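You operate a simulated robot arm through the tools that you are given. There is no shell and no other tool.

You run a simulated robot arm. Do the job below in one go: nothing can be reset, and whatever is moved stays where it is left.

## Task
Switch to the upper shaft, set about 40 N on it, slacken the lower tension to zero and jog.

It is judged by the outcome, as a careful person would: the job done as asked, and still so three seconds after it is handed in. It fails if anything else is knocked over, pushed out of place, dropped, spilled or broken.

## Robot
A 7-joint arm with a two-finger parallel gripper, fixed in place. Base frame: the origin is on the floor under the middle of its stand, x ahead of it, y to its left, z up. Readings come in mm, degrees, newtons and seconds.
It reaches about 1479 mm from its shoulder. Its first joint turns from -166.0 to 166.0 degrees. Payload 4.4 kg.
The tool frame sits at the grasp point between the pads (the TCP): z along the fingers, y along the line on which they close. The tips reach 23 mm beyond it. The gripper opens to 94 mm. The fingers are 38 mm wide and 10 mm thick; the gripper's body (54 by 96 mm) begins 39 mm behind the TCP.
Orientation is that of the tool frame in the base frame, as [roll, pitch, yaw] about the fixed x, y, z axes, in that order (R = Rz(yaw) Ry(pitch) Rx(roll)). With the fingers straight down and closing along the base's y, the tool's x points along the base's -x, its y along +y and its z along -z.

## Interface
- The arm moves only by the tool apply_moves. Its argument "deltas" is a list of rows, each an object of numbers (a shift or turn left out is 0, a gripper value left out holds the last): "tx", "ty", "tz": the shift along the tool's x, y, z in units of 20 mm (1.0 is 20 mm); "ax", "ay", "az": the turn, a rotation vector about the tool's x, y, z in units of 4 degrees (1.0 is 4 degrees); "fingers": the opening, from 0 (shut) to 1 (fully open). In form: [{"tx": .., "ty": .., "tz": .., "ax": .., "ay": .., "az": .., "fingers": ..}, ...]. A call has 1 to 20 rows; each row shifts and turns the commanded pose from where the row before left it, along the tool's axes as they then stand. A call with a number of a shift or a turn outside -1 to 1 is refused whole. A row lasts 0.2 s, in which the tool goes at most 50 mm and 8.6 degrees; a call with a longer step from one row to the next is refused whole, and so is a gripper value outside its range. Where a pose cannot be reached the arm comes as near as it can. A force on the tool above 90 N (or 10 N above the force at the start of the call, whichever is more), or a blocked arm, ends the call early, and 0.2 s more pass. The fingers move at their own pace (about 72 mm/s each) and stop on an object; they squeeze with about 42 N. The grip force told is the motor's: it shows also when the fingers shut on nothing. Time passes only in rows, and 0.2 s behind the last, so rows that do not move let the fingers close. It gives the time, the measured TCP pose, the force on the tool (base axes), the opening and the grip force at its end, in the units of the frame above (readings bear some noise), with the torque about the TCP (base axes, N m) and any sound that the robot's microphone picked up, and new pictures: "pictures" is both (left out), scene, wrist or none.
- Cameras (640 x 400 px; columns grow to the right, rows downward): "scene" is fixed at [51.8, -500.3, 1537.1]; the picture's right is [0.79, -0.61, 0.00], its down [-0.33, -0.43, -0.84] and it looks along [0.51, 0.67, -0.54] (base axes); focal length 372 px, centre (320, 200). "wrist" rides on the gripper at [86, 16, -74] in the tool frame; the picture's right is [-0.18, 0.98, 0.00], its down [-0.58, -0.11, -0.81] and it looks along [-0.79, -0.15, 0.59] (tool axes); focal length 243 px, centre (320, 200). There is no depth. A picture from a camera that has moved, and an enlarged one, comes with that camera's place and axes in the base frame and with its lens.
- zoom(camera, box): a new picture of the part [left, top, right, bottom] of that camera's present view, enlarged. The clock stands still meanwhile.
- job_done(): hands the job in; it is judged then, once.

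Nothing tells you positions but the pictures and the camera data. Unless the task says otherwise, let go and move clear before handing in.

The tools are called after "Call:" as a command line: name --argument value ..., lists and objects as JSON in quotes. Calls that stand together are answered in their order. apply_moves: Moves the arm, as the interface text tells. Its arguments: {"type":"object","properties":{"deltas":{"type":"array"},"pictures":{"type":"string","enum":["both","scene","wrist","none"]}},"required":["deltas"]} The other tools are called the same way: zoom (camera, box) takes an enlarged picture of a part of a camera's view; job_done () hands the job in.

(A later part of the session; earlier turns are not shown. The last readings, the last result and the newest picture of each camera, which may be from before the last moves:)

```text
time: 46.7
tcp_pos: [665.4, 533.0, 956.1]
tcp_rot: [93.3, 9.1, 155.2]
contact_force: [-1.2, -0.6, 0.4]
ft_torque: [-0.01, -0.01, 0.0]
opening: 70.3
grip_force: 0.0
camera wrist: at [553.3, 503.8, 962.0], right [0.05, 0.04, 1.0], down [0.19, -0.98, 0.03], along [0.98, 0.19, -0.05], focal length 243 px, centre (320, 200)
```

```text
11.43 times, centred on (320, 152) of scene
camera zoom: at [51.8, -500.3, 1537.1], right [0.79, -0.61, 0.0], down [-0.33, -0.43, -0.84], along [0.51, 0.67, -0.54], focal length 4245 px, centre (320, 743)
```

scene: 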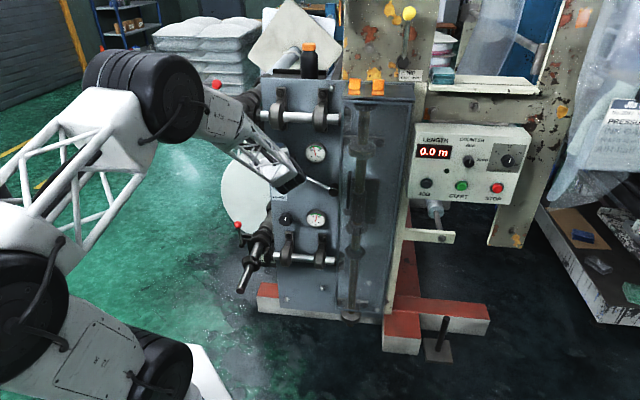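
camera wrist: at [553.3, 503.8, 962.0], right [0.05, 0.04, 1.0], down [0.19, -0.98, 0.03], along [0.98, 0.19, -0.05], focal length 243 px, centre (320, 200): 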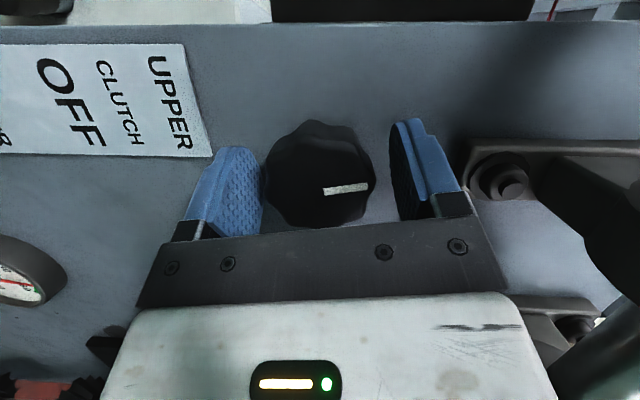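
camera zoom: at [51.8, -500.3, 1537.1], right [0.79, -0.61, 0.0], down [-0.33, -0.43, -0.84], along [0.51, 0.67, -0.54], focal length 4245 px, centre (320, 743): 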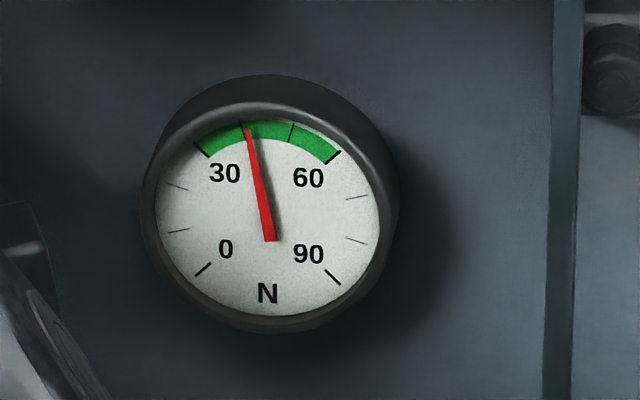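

The upper gauge holds at about 41 N after release. Next I'll back straight out from the knob, keeping the same orientation.

Call:
apply_moves --deltas '[{"tz": -0.94, "tx": 0.342}, {"tz": -0.94, "tx": 0.342}, {"tz": -0.94, "tx": 0.342}, {"tz": -0.94, "tx": 0.342}, {"tz": -0.94, "tx": 0.342}, {"tz": -0.94, "tx": 0.342}, {"tz": -0.94, "tx": 0.342}, {"ax": 0.342, "az": -0.94}, {"ax": 0.342, "az": -0.94}, {"ax": 0.342, "az": -0.94}, {"ax": 0.342, "az": -0.94}, {"ax": 0.342, "az": -0.94}, {"ax": 0.342, "az": -0.94}, {"ax": 0.342, "az": -0.94}, {"ax": 0.342, "az": -0.94}, {"ax": 0.342, "az": -0.94}, {"ax": 0.342, "az": -0.94}]' --pictures "both"

Call:
zoom --camera "scene" --box '[190, 90, 350, 220]'

```text
time: 50.3
tcp_pos: [565.4, 434.7, 956.3]
tcp_rot: [112.1, 45.8, 164.2]
contact_force: [-0.1, -0.4, -0.3]
ft_torque: [-0.01, -0.01, 0.01]
opening: 70.6
grip_force: 0.0
camera wrist: at [460.7, 398.0, 923.1], right [-0.41, 0.5, 0.77], down [0.04, -0.83, 0.56], along [0.91, 0.25, 0.32], focal length 243 px, centre (320, 200)
```

scene: 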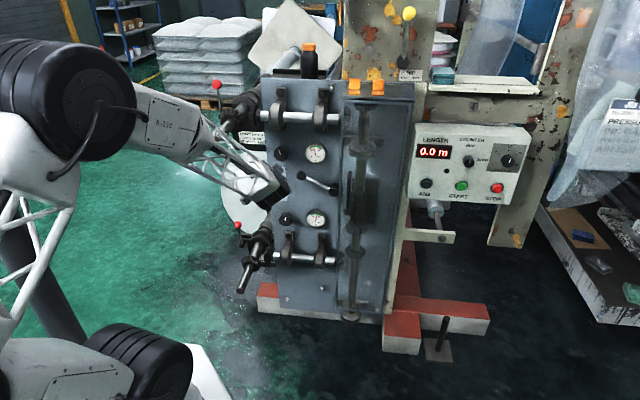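
wrist: 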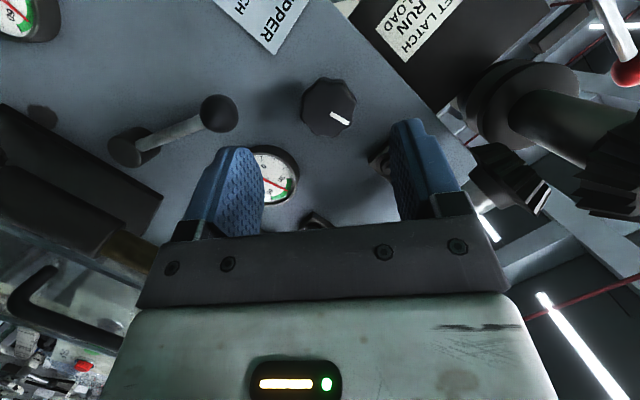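

```text
3.08 times, centred on (270, 155) of scene
camera zoom: at [51.8, -500.3, 1537.1], right [0.79, -0.61, 0.0], down [-0.33, -0.43, -0.84], along [0.51, 0.67, -0.54], focal length 1143 px, centre (474, 338)
```

zoom: 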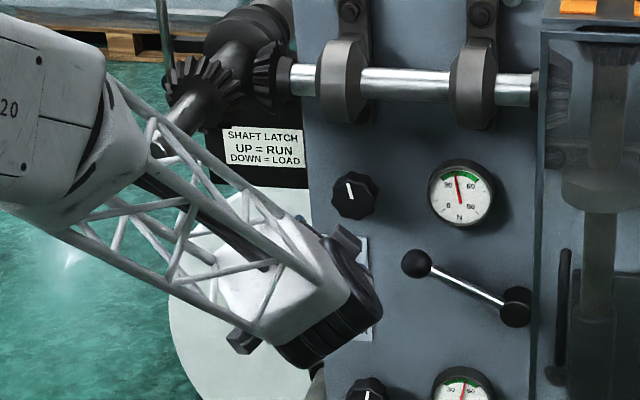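

The upper knob pointer and gauge (~41 N) look good, and the elbow is back and clear. For the lower knob I'll come from above at a 45° tilt, staying rolled 40° so I can turn a long way counter-clockwise; I'll tilt and then descend in stages.

Call:
apply_moves --deltas '[{"ay": 1}, {"ay": 1}, {"ay": 1}, {"ay": 1}, {"ay": 1}, {"ay": 1}, {"ay": 0.25}, {"tz": 0.85, "tx": 0.206, "ty": -0.627}, {"tz": 0.85, "tx": 0.206, "ty": -0.627}, {"tz": 0.85, "tx": 0.206, "ty": -0.627}, {"tz": 0.85, "tx": 0.206, "ty": -0.627}]' --pictures "both"

```text
time: 52.7
tcp_pos: [590.4, 460.2, 877.5]
tcp_rot: [129.8, 32.7, -168.1]
contact_force: [-0.2, 0.3, 0.0]
ft_torque: [0.0, 0.0, -0.04]
opening: 70.6
grip_force: 0.0
camera wrist: at [497.9, 392.6, 881.7], right [-0.38, 0.56, 0.73], down [0.39, -0.62, 0.68], along [0.84, 0.54, 0.01], focal length 243 px, centre (320, 200)
```

scene: 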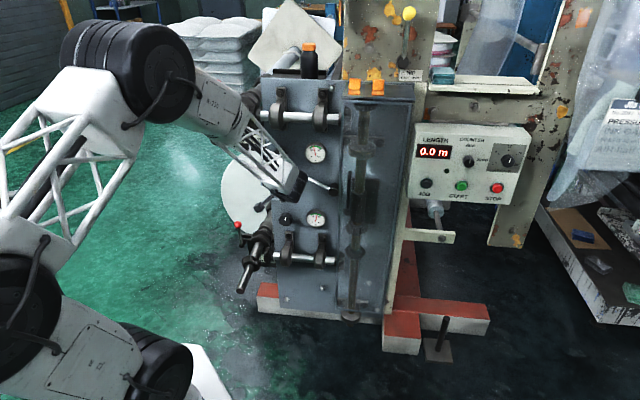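
wrist: 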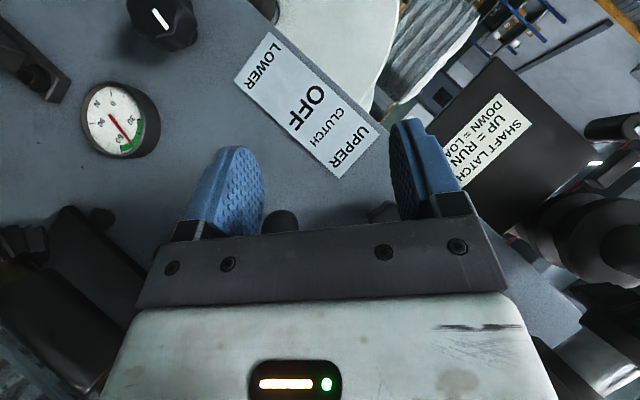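

The elbow is high and well clear. I'll zoom to locate the lower knob from here.

Call:
zoom --camera "wrist" --box '[70, 0, 270, 130]'

Call:
zoom --camera "scene" --box '[260, 180, 360, 250]'

```text
3.08 times, centred on (170, 65) of wrist
camera zoom: at [497.9, 392.6, 881.7], right [-0.38, 0.56, 0.73], down [0.39, -0.62, 0.68], along [0.84, 0.54, 0.01], focal length 746 px, centre (782, 615)
```

zoom: 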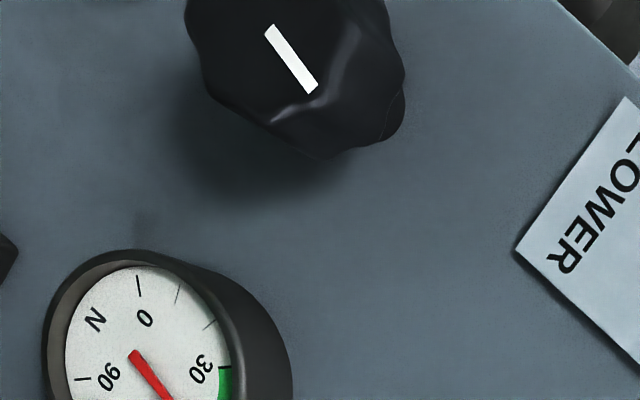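

```text
5.71 times, centred on (310, 215) of scene
camera zoom: at [51.8, -500.3, 1537.1], right [0.79, -0.61, 0.0], down [-0.33, -0.43, -0.84], along [0.51, 0.67, -0.54], focal length 2123 px, centre (377, 114)
```

zoom: 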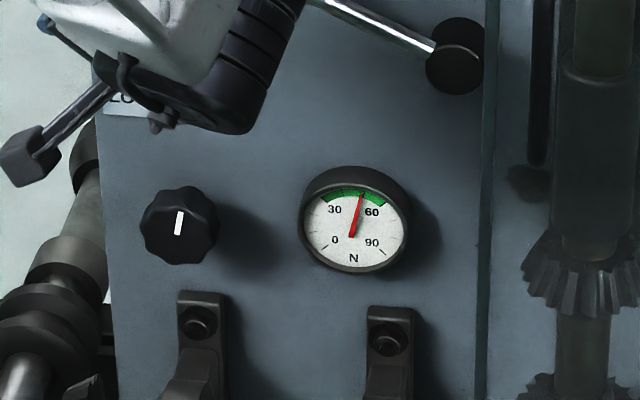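

The lower knob is at about u=95, z≈665 and its gauge still reads 50 N. I'll continue down in front of it, checking the elbow half way.

Call:
apply_moves --deltas '[{"tz": 0.7, "tx": 0.386, "ty": -0.645, "fingers": 0.8}, {"tz": 0.7, "tx": 0.386, "ty": -0.645}, {"tz": 0.7, "tx": 0.386, "ty": -0.645}, {"tz": 0.7, "tx": 0.386, "ty": -0.645}, {"tz": 0.7, "tx": 0.386, "ty": -0.645}]' --pictures "both"

```text
time: 53.9
tcp_pos: [606.0, 476.2, 778.7]
tcp_rot: [129.8, 32.6, -167.9]
contact_force: [0.2, 0.4, -0.6]
ft_torque: [-0.01, 0.01, -0.01]
opening: 75.1
grip_force: 0.1
camera wrist: at [513.3, 408.3, 781.3], right [-0.38, 0.56, 0.73], down [0.39, -0.62, 0.68], along [0.84, 0.54, 0.01], focal length 243 px, centre (320, 200)
```

scene: 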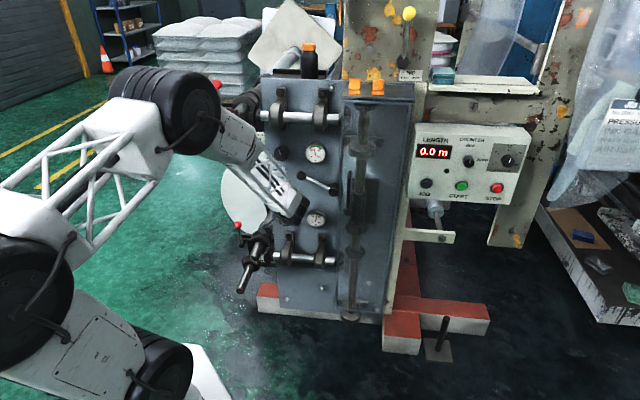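
wrist: 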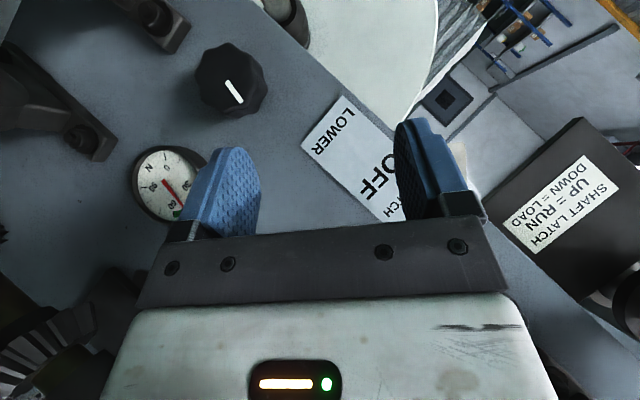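

The elbow is at least 150 mm from the shaft. I'll continue down to the lower knob's height, still 65 mm in front of it.

Call:
apply_moves --deltas '[{"tz": 0.588, "tx": 0.414, "ty": -0.619}, {"tz": 0.588, "tx": 0.414, "ty": -0.619}, {"tz": 0.588, "tx": 0.414, "ty": -0.619}, {"tz": 0.588, "tx": 0.414, "ty": -0.619}, {"tz": 0.588, "tx": 0.414, "ty": -0.619}, {"tz": 0.588, "tx": 0.414, "ty": -0.619}]' --pictures "both"

Call:
zoom --camera "wrist" --box '[200, 30, 460, 240]'

Call:
zoom --camera "scene" --box '[130, 70, 330, 220]'

```text
time: 55.3
tcp_pos: [617.8, 486.2, 662.9]
tcp_rot: [129.8, 32.6, -168.1]
contact_force: [0.8, -0.3, 0.4]
ft_torque: [-0.04, 0.04, -0.02]
opening: 75.0
grip_force: 0.1
camera wrist: at [525.6, 417.9, 667.3], right [-0.38, 0.56, 0.74], down [0.39, -0.62, 0.68], along [0.84, 0.54, 0.01], focal length 243 px, centre (320, 200)
```

scene: 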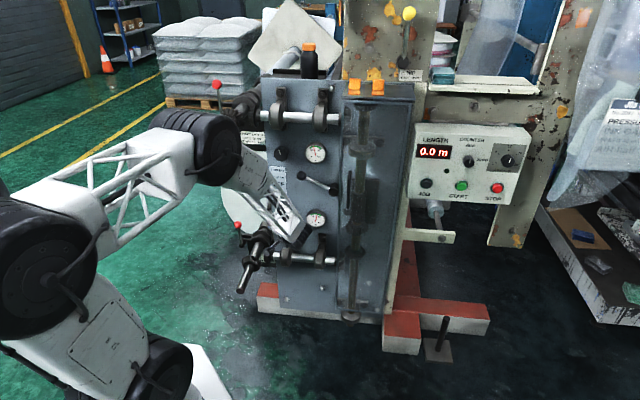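
wrist: 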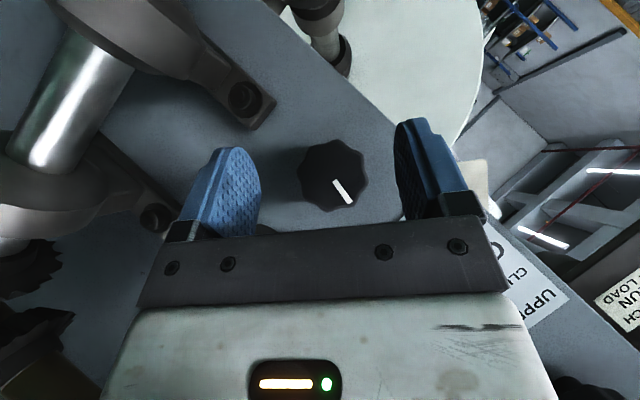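

```text
1.90 times, centred on (330, 135) of wrist
camera zoom: at [525.6, 417.9, 667.3], right [-0.38, 0.56, 0.74], down [0.39, -0.62, 0.68], along [0.84, 0.54, 0.01], focal length 462 px, centre (301, 324)
```

zoom: 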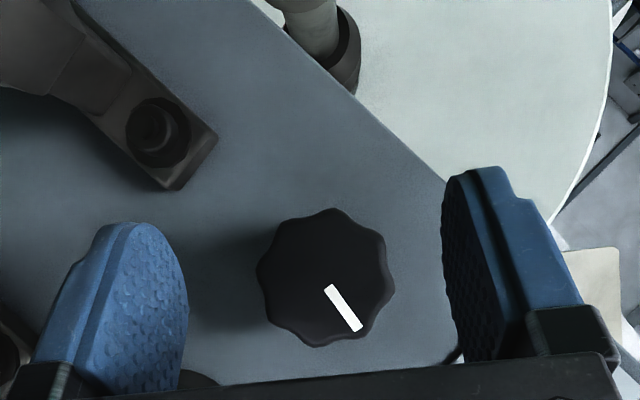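

```text
2.67 times, centred on (230, 145) of scene
camera zoom: at [51.8, -500.3, 1537.1], right [0.79, -0.61, 0.0], down [-0.33, -0.43, -0.84], along [0.51, 0.67, -0.54], focal length 991 px, centre (560, 347)
```

zoom: 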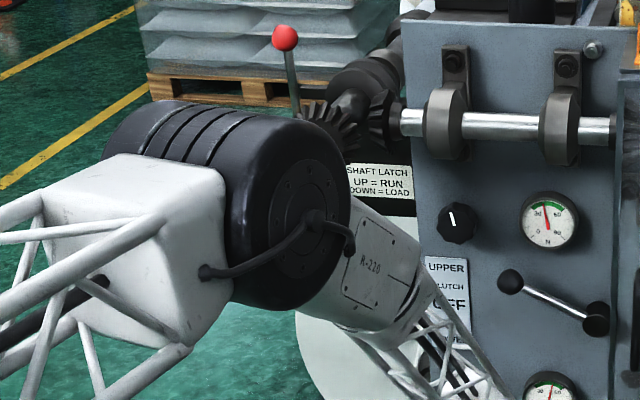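

The knob is centred and the elbow is still 170 mm clear of the shaft. I'll advance the last 65 mm to straddle the lower knob.

Call:
apply_moves --deltas '[{"tz": 0.62, "tx": -0.79, "ty": 0.06}, {"tz": 0.707, "tx": -0.707}, {"tz": 0.707, "tx": -0.707}, {"tz": 0.19, "tx": -0.19}]' --pictures "both"

Call:
zoom --camera "wrist" --box '[200, 60, 460, 250]'

```text
time: 56.3
tcp_pos: [665.8, 531.9, 667.4]
tcp_rot: [129.8, 32.5, -168.1]
contact_force: [1.3, -0.2, 0.3]
ft_torque: [0.0, -0.03, 0.01]
opening: 75.2
grip_force: 0.0
camera wrist: at [571.7, 463.8, 670.5], right [-0.38, 0.56, 0.73], down [0.39, -0.62, 0.68], along [0.84, 0.54, 0.01], focal length 243 px, centre (320, 200)
```

scene: 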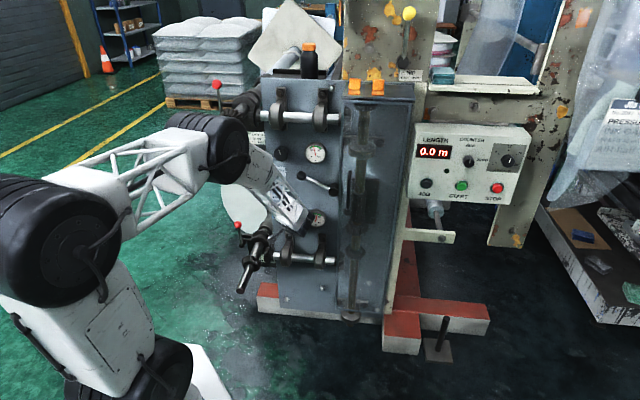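
wrist: 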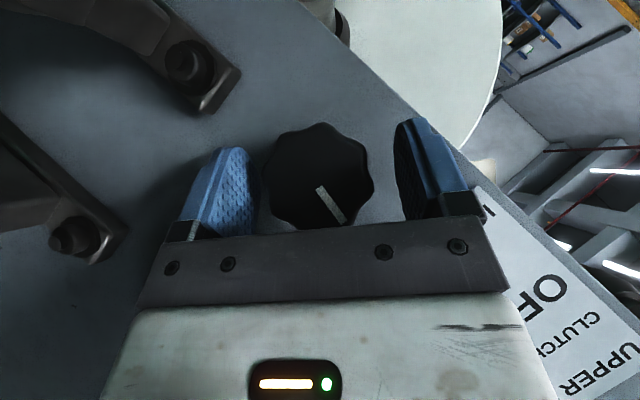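

```text
2.11 times, centred on (330, 155) of wrist
camera zoom: at [571.7, 463.8, 670.5], right [-0.38, 0.56, 0.73], down [0.39, -0.62, 0.68], along [0.84, 0.54, 0.01], focal length 511 px, centre (299, 295)
```

zoom: 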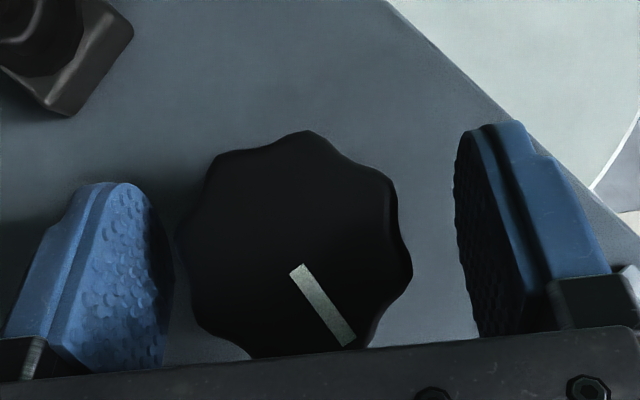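

Knob centred (about 1 mm). I'll close on it and start turning counter-clockwise by 20°, watching the force.

Call:
apply_moves --deltas '[{"fingers": 0}, {}, {}, {"ax": 0.707, "az": -0.707}, {"ax": 0.707, "az": -0.707}, {"ax": 0.707, "az": -0.707}, {"ax": 0.707, "az": -0.707}, {"ax": 0.707, "az": -0.707}]' --pictures "both"

Call:
zoom --camera "scene" --box '[270, 180, 350, 240]'

```text
time: 58.1
tcp_pos: [664.8, 530.4, 666.9]
tcp_rot: [152.6, 41.6, -154.3]
contact_force: [49.2, -24.9, -29.6]
ft_torque: [-0.38, 0.27, -0.46]
opening: 51.3
grip_force: 45.4
camera wrist: at [571.8, 463.2, 663.6], right [-0.52, 0.71, 0.46], down [0.2, -0.42, 0.88], along [0.83, 0.56, 0.08], focal length 243 px, centre (320, 200)
```

scene: 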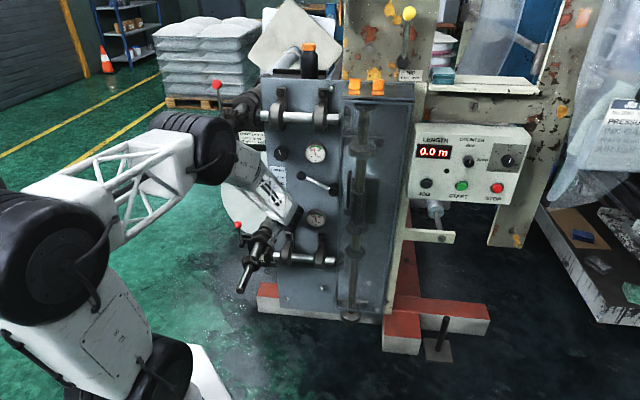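
wrist: 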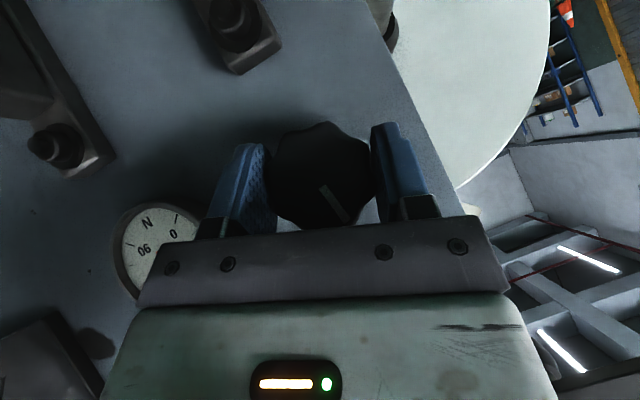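

```text
6.67 times, centred on (310, 210) of scene
camera zoom: at [51.8, -500.3, 1537.1], right [0.79, -0.61, 0.0], down [-0.33, -0.43, -0.84], along [0.51, 0.67, -0.54], focal length 2476 px, centre (387, 133)
```

zoom: 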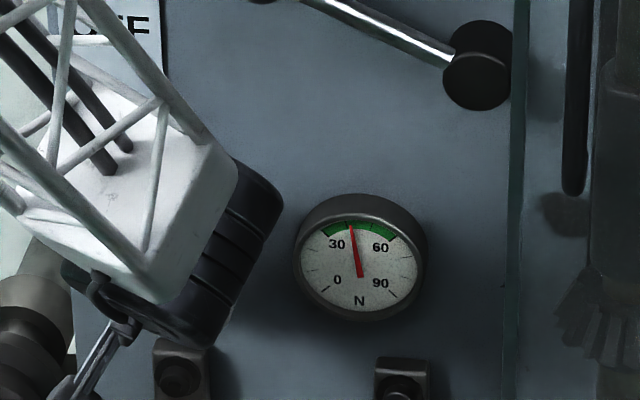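

The gauge is falling (now about 42 N) as expected. There's a ~60 N side load, so I'll re-centre along the closing axis before turning further.

Call:
apply_moves --deltas '[{"ty": -0.08}, {"ty": -0.08}]' --pictures "none"

```text
time: 58.7
tcp_pos: [665.0, 530.6, 666.3]
tcp_rot: [152.3, 41.6, -154.0]
contact_force: [-19.1, -20.3, 6.0]
ft_torque: [-0.06, 0.12, -0.3]
opening: 51.5
grip_force: 45.6
```

Balanced again (side load near zero). I'll keep turning counter-clockwise.

Call:
apply_moves --deltas '[{"ax": 0.707, "az": -0.707}, {"ax": 0.707, "az": -0.707}, {"ax": 0.707, "az": -0.707}, {"ax": 0.707, "az": -0.707}, {"ax": 0.707, "az": -0.707}, {"ax": 0.707, "az": -0.707}]' --pictures "scene"

Call:
zoom --camera "scene" --box '[270, 180, 350, 240]'

```text
time: 60.1
tcp_pos: [665.4, 530.7, 663.9]
tcp_rot: [-177.5, 45.1, -133.1]
contact_force: [-12.3, 17.1, -0.4]
ft_torque: [-0.02, 0.04, 0.46]
opening: 51.5
grip_force: 44.6
stopped in row 6: the force on the tool passed its limit at 91 N (the readings are from after the stop); the commanded pose is now the measured one
```

scene: 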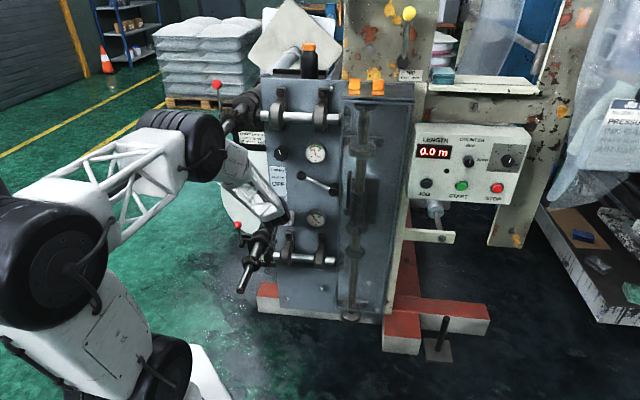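

```text
6.67 times, centred on (310, 210) of scene
camera zoom: at [51.8, -500.3, 1537.1], right [0.79, -0.61, 0.0], down [-0.33, -0.43, -0.84], along [0.51, 0.67, -0.54], focal length 2476 px, centre (387, 133)
```

zoom: 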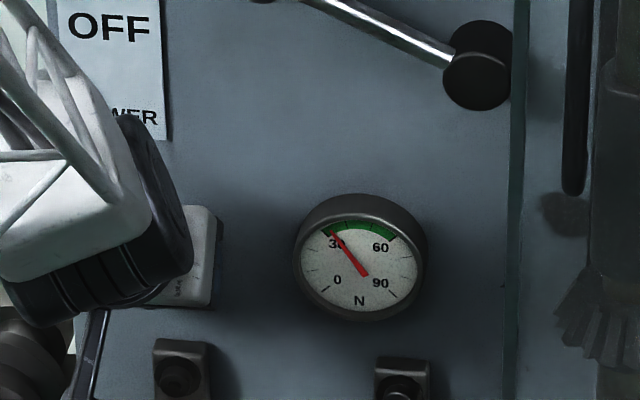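

The gauge is down to about 33 N; the side load hit the limit because I was off-centre. I'll re-centre on the axis implied by the readings (u≈94, z≈665) and continue in smaller steps.

Call:
apply_moves --deltas '[{"ty": 0.06, "tz": -0.04, "tx": -0.04}, {"ax": 0.707, "az": -0.707}, {"ax": 0.707, "az": -0.707}]' --pictures "none"

```text
time: 60.8
tcp_pos: [665.6, 530.9, 665.7]
tcp_rot: [-174.1, 44.7, -129.9]
contact_force: [-16.1, 21.2, -0.6]
ft_torque: [-0.01, 0.06, 1.08]
opening: 51.7
grip_force: 44.9
out of reach, approached as far as the arm can: row 2, 3
stopped in row 3: the force on the tool passed its limit at 92 N (the readings are from after the stop); the commanded pose is now the measured one
```

The arm reached a joint limit near this roll angle. I'll release the knob, back off 60 mm, and roll back clockwise for a fresh grip.

Call:
apply_moves --deltas '[{"fingers": 0.8}, {}, {"tz": -0.707, "tx": 0.707}, {"tz": -0.707, "tx": 0.707}, {"tz": -0.707, "tx": 0.707}]' --pictures "both"

Call:
zoom --camera "scene" --box '[270, 180, 350, 240]'

```text
time: 62.0
tcp_pos: [625.0, 487.6, 666.3]
tcp_rot: [-174.1, 44.7, -129.9]
contact_force: [0.5, 0.5, -0.4]
ft_torque: [0.0, 0.02, 0.03]
opening: 75.2
grip_force: 0.0
camera wrist: at [534.1, 415.3, 656.3], right [-0.62, 0.78, 0.06], down [-0.08, -0.14, 0.99], along [0.78, 0.61, 0.15], focal length 243 px, centre (320, 200)
```

scene: 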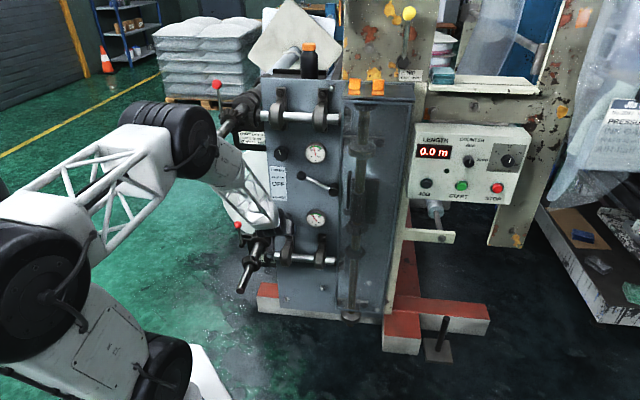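
wrist: 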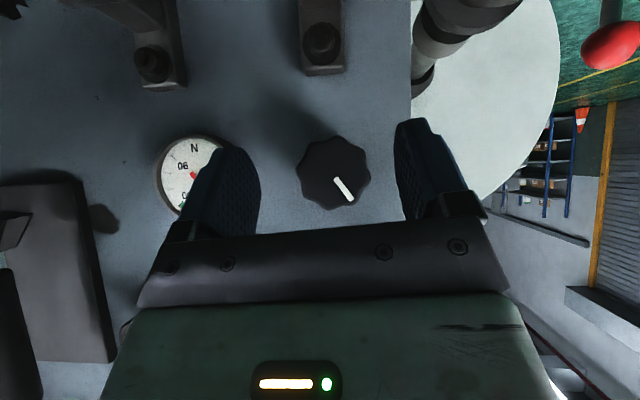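

```text
6.67 times, centred on (310, 210) of scene
camera zoom: at [51.8, -500.3, 1537.1], right [0.79, -0.61, 0.0], down [-0.33, -0.43, -0.84], along [0.51, 0.67, -0.54], focal length 2476 px, centre (387, 133)
```

zoom: 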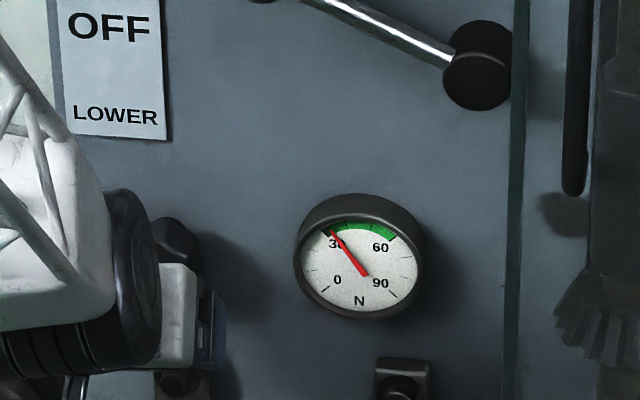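

The lower gauge is at about 32 N, so roughly 96° more to go. I'll roll clockwise 60° here in free space, then re-centre on the knob.

Call:
apply_moves --deltas '[{"ax": -0.707, "az": 0.707}, {"ax": -0.707, "az": 0.707}, {"ax": -0.707, "az": 0.707}, {"ax": -0.707, "az": 0.707}, {"ax": -0.707, "az": 0.707}, {"ax": -0.707, "az": 0.707}, {"ax": -0.707, "az": 0.707}, {"ax": -0.707, "az": 0.707}, {"ax": -0.707, "az": 0.707}, {"ax": -0.707, "az": 0.707}, {"ax": -0.707, "az": 0.707}, {"ax": -0.707, "az": 0.707}, {"ax": -0.707, "az": 0.707}, {"ax": -0.707, "az": 0.707}, {"ax": -0.707, "az": 0.707}]' --pictures "both"

Call:
zoom --camera "wrist" --box '[200, 60, 460, 250]'

```text
time: 65.2
tcp_pos: [625.2, 486.8, 665.6]
tcp_rot: [115.7, 23.2, -173.8]
contact_force: [0.7, 0.1, -0.8]
ft_torque: [-0.02, 0.05, -0.03]
opening: 75.1
grip_force: 0.0
camera wrist: at [533.7, 416.2, 674.5], right [-0.23, 0.4, 0.89], down [0.52, -0.72, 0.46], along [0.83, 0.56, -0.05], focal length 243 px, centre (320, 200)
```

scene: 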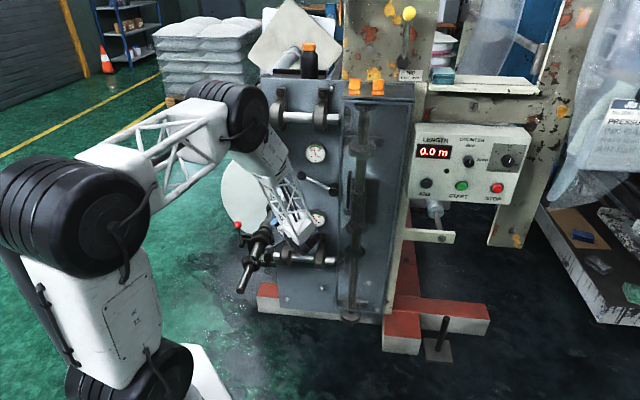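
wrist: 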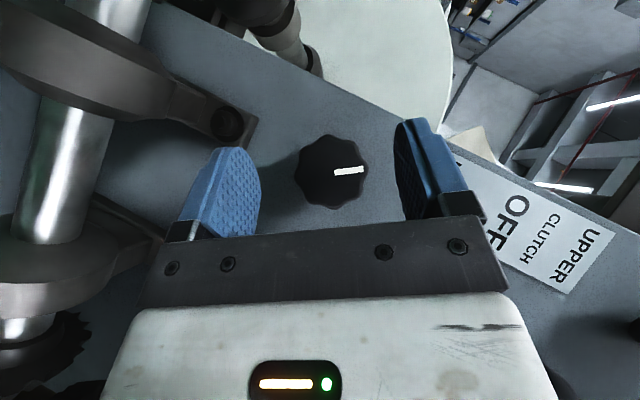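

```text
2.11 times, centred on (330, 155) of wrist
camera zoom: at [533.7, 416.2, 674.5], right [-0.23, 0.4, 0.89], down [0.52, -0.72, 0.46], along [0.83, 0.56, -0.05], focal length 511 px, centre (299, 295)
```

zoom: 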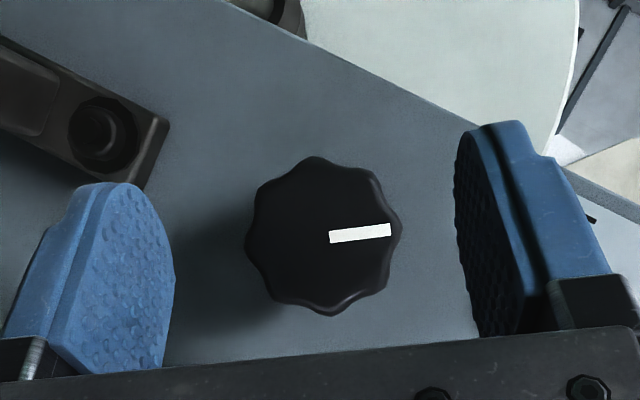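

Turning this far brings the elbow a bit nearer the shaft than I like, so I'll use a smaller roll (40°) and several shorter turns. I'll roll back 16°, re-centre, and advance.

Call:
apply_moves --deltas '[{"ax": 0.707, "az": -0.707}, {"ax": 0.707, "az": -0.707}, {"ax": 0.707, "az": -0.707}, {"ax": 0.707, "az": -0.707}, {"tz": 0.09, "tx": 0.09, "ty": 0.15}, {"tz": 0.707, "tx": -0.707}, {"tz": 0.707, "tx": -0.707}, {"tz": 0.707, "tx": -0.707}]' --pictures "both"

Call:
zoom --camera "wrist" --box '[200, 60, 460, 250]'

```text
time: 67.0
tcp_pos: [662.7, 532.9, 665.6]
tcp_rot: [130.4, 32.7, -166.9]
contact_force: [0.2, 0.0, -1.0]
ft_torque: [-0.01, 0.03, -0.01]
opening: 75.1
grip_force: 0.1
camera wrist: at [571.3, 463.5, 668.7], right [-0.39, 0.56, 0.73], down [0.4, -0.61, 0.68], along [0.83, 0.56, 0.01], focal length 243 px, centre (320, 200)
```

scene: 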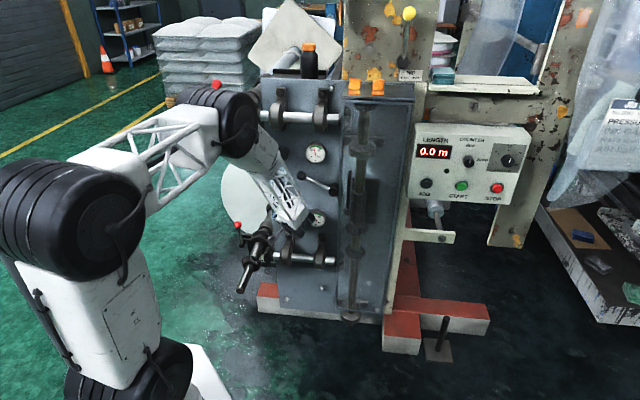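
wrist: 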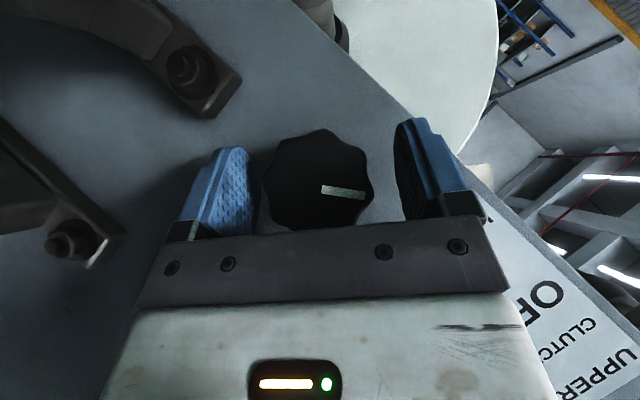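

```text
2.11 times, centred on (330, 155) of wrist
camera zoom: at [571.3, 463.5, 668.7], right [-0.39, 0.56, 0.73], down [0.4, -0.61, 0.68], along [0.83, 0.56, 0.01], focal length 511 px, centre (299, 295)
```

zoom: 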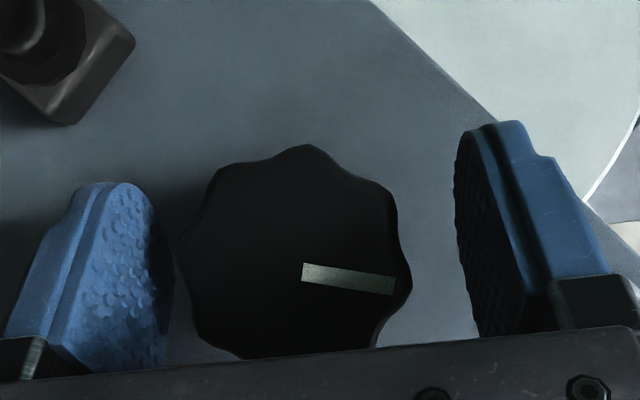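

Straddling the knob again with the elbow clear by an estimated 90 mm. I'll close and check the side load before turning.

Call:
apply_moves --deltas '[{"ty": -0.05, "fingers": 0}, {}, {}]' --pictures "none"

```text
time: 67.8
tcp_pos: [664.7, 531.4, 664.2]
tcp_rot: [130.4, 32.6, -166.8]
contact_force: [32.6, -9.3, -26.0]
ft_torque: [-0.25, 0.35, -0.59]
opening: 51.1
grip_force: 45.4
```

There's a 39 N side load, so I'll shift 2.5 mm along the closing axis to centre, then turn 16°.

Call:
apply_moves --deltas '[{"ty": -0.12}, {}, {"ax": 0.707, "az": -0.707}, {"ax": 0.707, "az": -0.707}, {"ax": 0.707, "az": -0.707}, {"ax": 0.707, "az": -0.707}]' --pictures "none"

```text
time: 69.2
tcp_pos: [664.8, 530.5, 662.4]
tcp_rot: [148.2, 40.2, -156.1]
contact_force: [1.7, 6.0, -15.8]
ft_torque: [-0.33, 0.32, -0.22]
opening: 50.9
grip_force: 44.7
```

Loads are small now. I'll turn another 16°.

Call:
apply_moves --deltas '[{"ax": 0.707, "az": -0.707}, {"ax": 0.707, "az": -0.707}, {"ax": 0.707, "az": -0.707, "ty": 0.03}, {"ax": 0.707, "az": -0.707, "ty": 0.03}]' --pictures "scene"

Call:
zoom --camera "scene" --box '[270, 180, 350, 240]'

```text
time: 70.2
tcp_pos: [664.5, 531.7, 663.5]
tcp_rot: [169.1, 44.3, -141.9]
contact_force: [21.6, -4.7, -22.9]
ft_torque: [-0.02, 0.07, -0.42]
opening: 51.1
grip_force: 44.5
```

scene: 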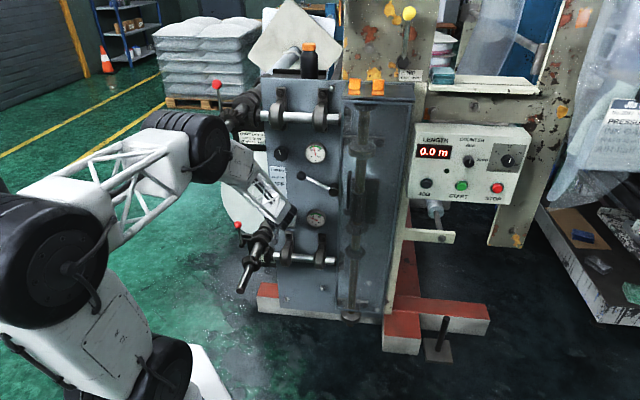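

```text
6.67 times, centred on (310, 210) of scene
camera zoom: at [51.8, -500.3, 1537.1], right [0.79, -0.61, 0.0], down [-0.33, -0.43, -0.84], along [0.51, 0.67, -0.54], focal length 2476 px, centre (387, 133)
```

zoom: 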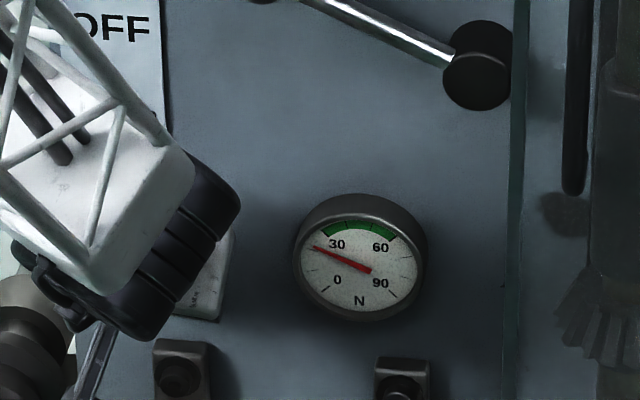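

Down to about 21 N. I'll open, roll back 32° in place around the knob, and re-grip.

Call:
apply_moves --deltas '[{"fingers": 0.8}, {}, {"ax": -0.707, "az": 0.707}, {"ax": -0.707, "az": 0.707}, {"ax": -0.707, "az": 0.707}, {"ax": -0.707, "az": 0.707}, {"ax": -0.707, "az": 0.707}, {"ax": -0.707, "az": 0.707}, {"ax": -0.707, "az": 0.707}, {"ax": -0.707, "az": 0.707}, {"ax": -0.354, "az": 0.354}]' --pictures "both"

Call:
zoom --camera "wrist" --box '[200, 60, 460, 250]'

```text
time: 72.6
tcp_pos: [663.9, 532.2, 664.2]
tcp_rot: [128.2, 31.6, -167.8]
contact_force: [-0.4, 0.3, -0.3]
ft_torque: [0.01, -0.02, 0.01]
opening: 75.2
grip_force: 0.0
camera wrist: at [572.7, 462.0, 668.6], right [-0.37, 0.54, 0.75], down [0.42, -0.63, 0.66], along [0.83, 0.56, 0.0], focal length 243 px, centre (320, 200)
```

scene: 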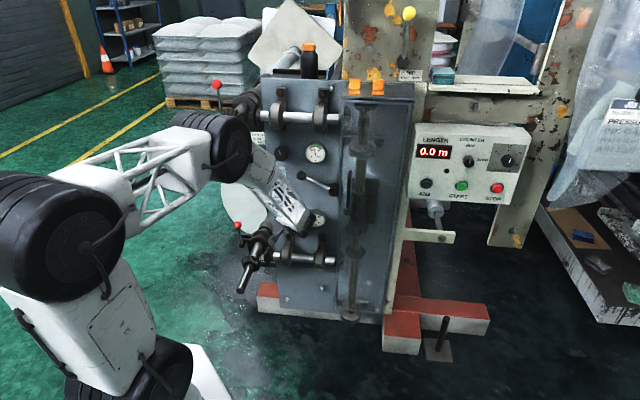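
wrist: 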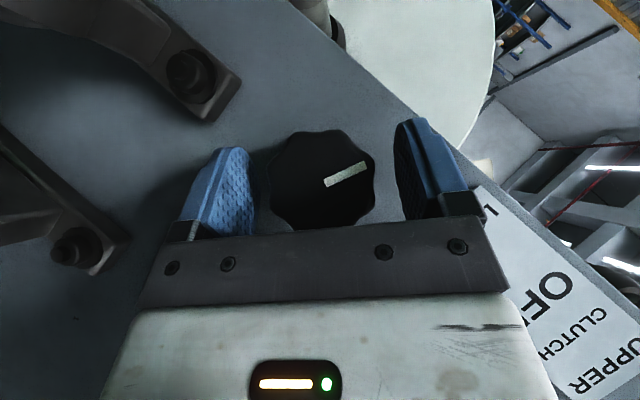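

```text
2.11 times, centred on (330, 155) of wrist
camera zoom: at [572.7, 462.0, 668.6], right [-0.37, 0.54, 0.75], down [0.42, -0.63, 0.66], along [0.83, 0.56, 0.0], focal length 511 px, centre (299, 295)
```

zoom: 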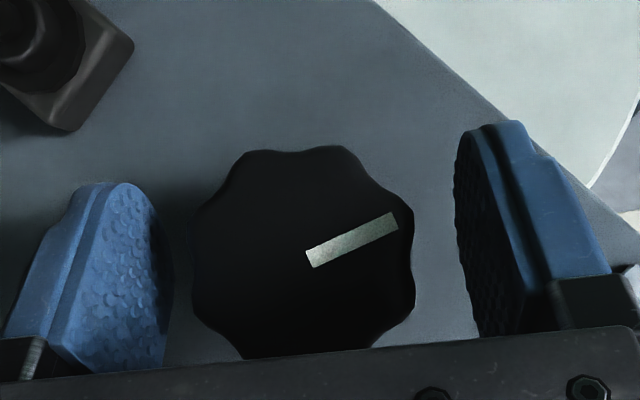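

Well centred this time. I'll close and turn 32° counter-clockwise.

Call:
apply_moves --deltas '[{"fingers": 0}, {}, {}, {"ax": 0.707, "az": -0.707}, {"ax": 0.707, "az": -0.707}, {"ax": 0.707, "az": -0.707}, {"ax": 0.707, "az": -0.707}]' --pictures "none"

```text
time: 74.2
tcp_pos: [665.2, 530.8, 664.0]
tcp_rot: [145.8, 39.4, -157.8]
contact_force: [18.7, -3.0, -9.1]
ft_torque: [-0.04, 0.07, -0.01]
opening: 51.2
grip_force: 45.2
```

Call:
apply_moves --deltas '[{"ax": 0.707, "az": -0.707}, {"ax": 0.707, "az": -0.707}, {"ax": 0.707, "az": -0.707}, {"ax": 0.707, "az": -0.707}, {"ax": 0.354, "az": -0.354}]' --pictures "scene"

Call:
zoom --camera "scene" --box '[270, 180, 350, 240]'

```text
time: 75.4
tcp_pos: [665.0, 530.3, 664.0]
tcp_rot: [169.1, 44.3, -141.9]
contact_force: [46.6, -23.2, -21.3]
ft_torque: [-0.16, 0.19, -0.76]
opening: 50.8
grip_force: 45.0
```

scene: 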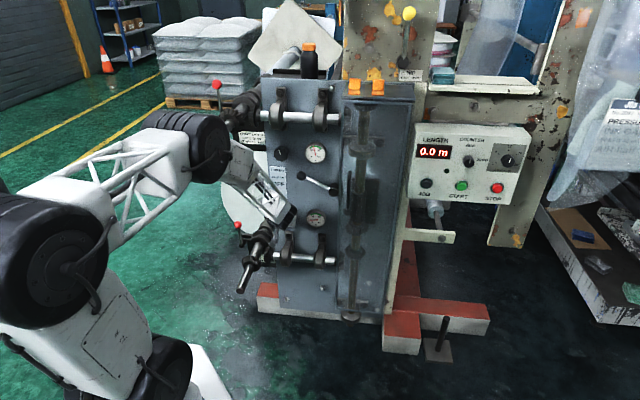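

```text
6.67 times, centred on (310, 210) of scene
camera zoom: at [51.8, -500.3, 1537.1], right [0.79, -0.61, 0.0], down [-0.33, -0.43, -0.84], along [0.51, 0.67, -0.54], focal length 2476 px, centre (387, 133)
```

zoom: 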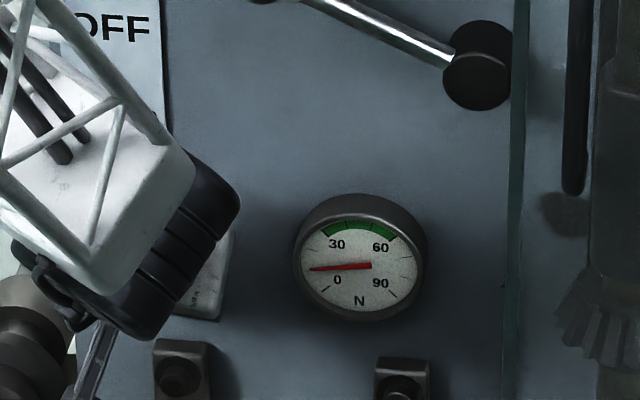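

Now about 9–10 N. One more cycle: open, roll back 36°, re-centre slightly, grip, and turn down to zero.

Call:
apply_moves --deltas '[{"fingers": 0.8}, {}, {"ax": -0.707, "az": 0.707}, {"ax": -0.707, "az": 0.707}, {"ax": -0.707, "az": 0.707}, {"ax": -0.707, "az": 0.707}, {"ax": -0.707, "az": 0.707}, {"ax": -0.707, "az": 0.707}, {"ax": -0.707, "az": 0.707}, {"ax": -0.707, "az": 0.707}, {"ax": -0.707, "az": 0.707}, {"tz": -0.12, "tx": -0.12}]' --pictures "both"

Call:
zoom --camera "wrist" --box '[200, 60, 460, 250]'

Call:
zoom --camera "scene" --box '[270, 180, 350, 240]'

```text
time: 78.0
tcp_pos: [665.1, 529.6, 667.6]
tcp_rot: [126.4, 30.5, -168.8]
contact_force: [0.0, 0.7, -0.3]
ft_torque: [-0.01, 0.0, 0.01]
opening: 75.1
grip_force: 0.0
camera wrist: at [574.2, 460.6, 671.6], right [-0.35, 0.53, 0.78], down [0.43, -0.64, 0.63], along [0.83, 0.56, 0.0], focal length 243 px, centre (320, 200)
```

scene: 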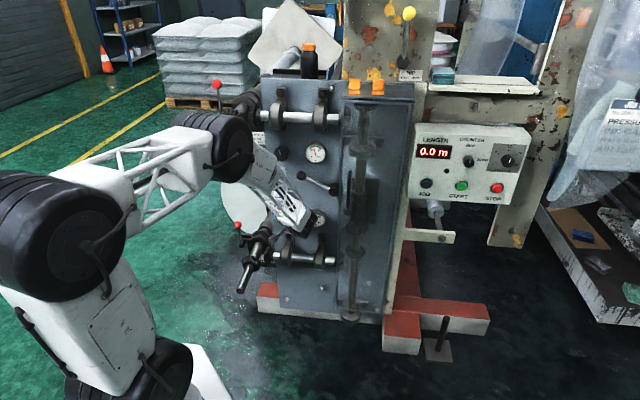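
wrist: 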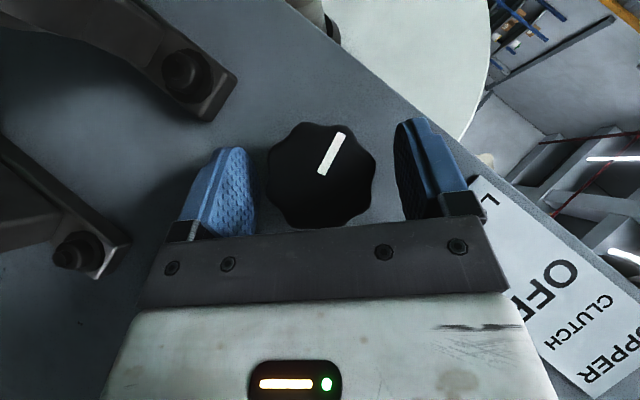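

```text
2.11 times, centred on (330, 155) of wrist
camera zoom: at [574.2, 460.6, 671.6], right [-0.35, 0.53, 0.78], down [0.43, -0.64, 0.63], along [0.83, 0.56, 0.0], focal length 511 px, centre (299, 295)
```

zoom: 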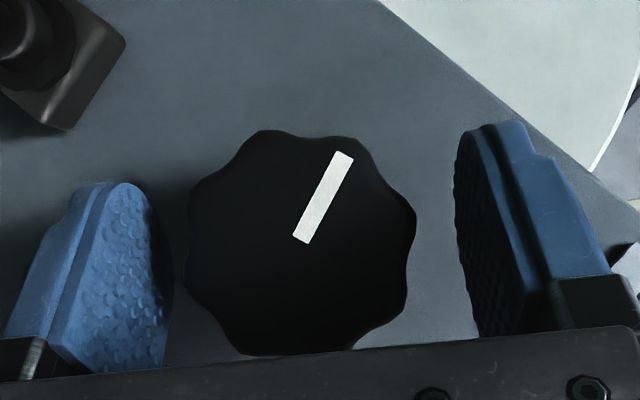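

```text
6.67 times, centred on (310, 210) of scene
camera zoom: at [51.8, -500.3, 1537.1], right [0.79, -0.61, 0.0], down [-0.33, -0.43, -0.84], along [0.51, 0.67, -0.54], focal length 2476 px, centre (387, 133)
```

zoom: 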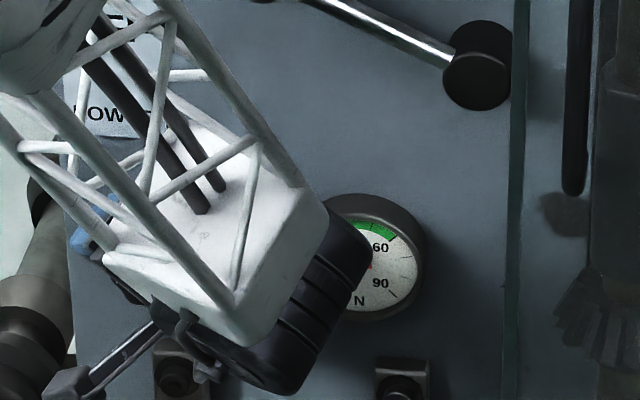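

Centred. I'll grip and turn 28° counter-clockwise, then read the gauge.

Call:
apply_moves --deltas '[{"fingers": 0}, {}, {}, {"ax": 0.707, "az": -0.707}, {"ax": 0.707, "az": -0.707}, {"ax": 0.707, "az": -0.707}, {"ax": 0.707, "az": -0.707}, {"ax": 0.707, "az": -0.707}, {"ax": 0.707, "az": -0.707}, {"ax": 0.707, "az": -0.707}]' --pictures "both"

Call:
zoom --camera "scene" --box '[270, 180, 350, 240]'

```text
time: 80.2
tcp_pos: [665.3, 531.0, 666.2]
tcp_rot: [158.1, 42.5, -149.3]
contact_force: [-15.8, 4.5, 2.5]
ft_torque: [-0.01, 0.04, -0.03]
opening: 51.0
grip_force: 45.2
camera wrist: at [573.8, 460.9, 662.9], right [-0.56, 0.73, 0.39], down [0.16, -0.37, 0.91], along [0.81, 0.58, 0.09], focal length 243 px, centre (320, 200)
```

scene: 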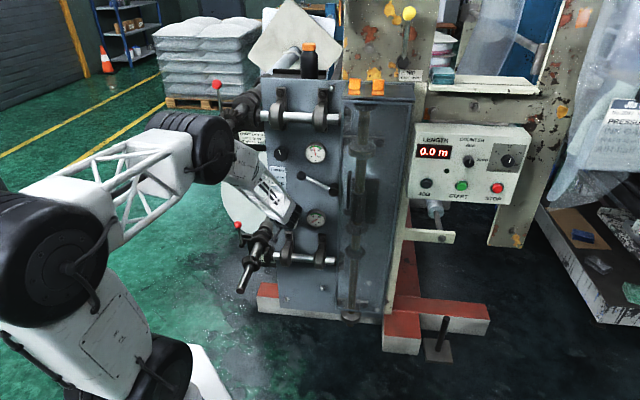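
wrist: 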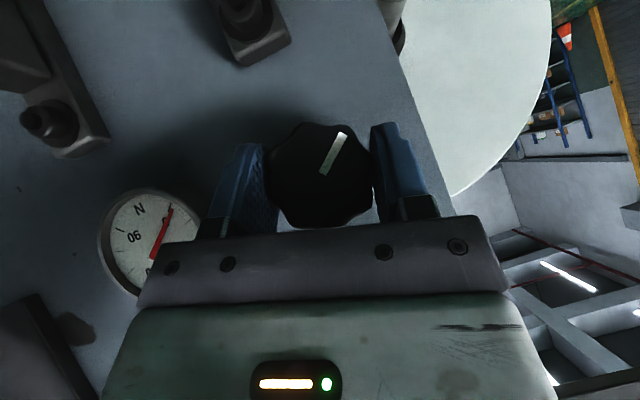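

```text
6.67 times, centred on (310, 210) of scene
camera zoom: at [51.8, -500.3, 1537.1], right [0.79, -0.61, 0.0], down [-0.33, -0.43, -0.84], along [0.51, 0.67, -0.54], focal length 2476 px, centre (387, 133)
```

zoom: 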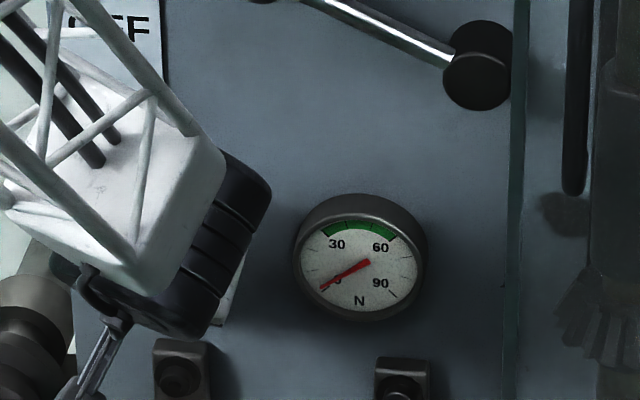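

Very close to zero now. I'll turn a little more and look at the gauge close-up.

Call:
apply_moves --deltas '[{"ax": 0.707, "az": -0.707}, {"ax": 0.354, "az": -0.354}]' --pictures "wrist"

Call:
zoom --camera "scene" --box '[300, 200, 335, 230]'

Call:
zoom --camera "wrist" --box '[80, 170, 220, 300]'

```text
time: 80.8
tcp_pos: [666.2, 530.8, 666.9]
tcp_rot: [166.3, 44.0, -143.8]
contact_force: [-28.5, 13.2, 6.2]
ft_torque: [0.18, -0.12, 0.44]
opening: 51.1
grip_force: 44.8
camera wrist: at [574.0, 460.7, 661.0], right [-0.59, 0.75, 0.3], down [0.09, -0.3, 0.95], along [0.8, 0.58, 0.11], focal length 243 px, centre (320, 200)
```

wrist: 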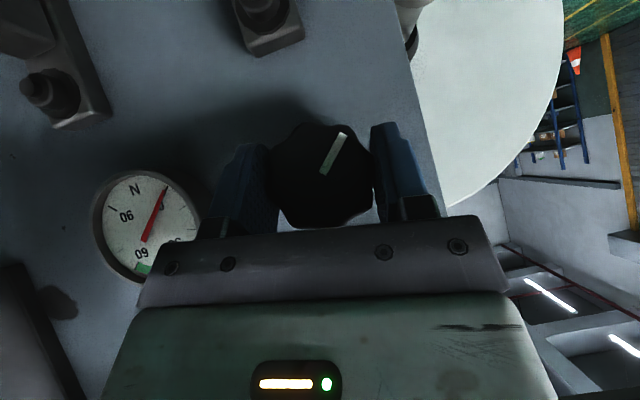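

```text
13.33 times, centred on (318, 215) of scene
camera zoom: at [51.8, -500.3, 1537.1], right [0.79, -0.61, 0.0], down [-0.33, -0.43, -0.84], along [0.51, 0.67, -0.54], focal length 4953 px, centre (353, 0)
```

zoom: 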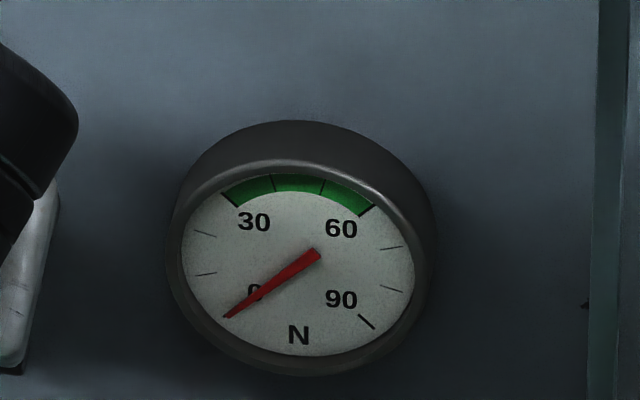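

```text
3.08 times, centred on (150, 235) of wrist
camera zoom: at [574.0, 460.7, 661.0], right [-0.59, 0.75, 0.3], down [0.09, -0.3, 0.95], along [0.8, 0.58, 0.11], focal length 746 px, centre (843, 92)
```

zoom: 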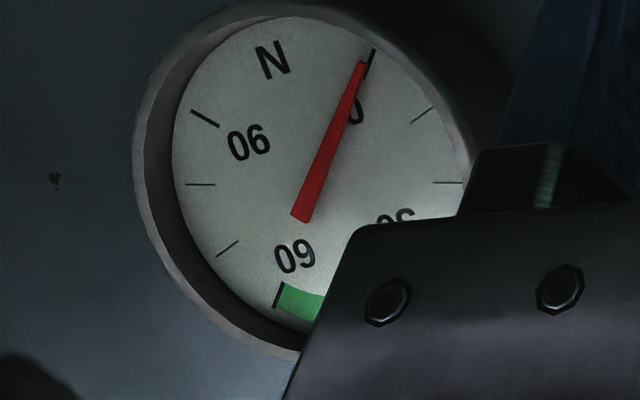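

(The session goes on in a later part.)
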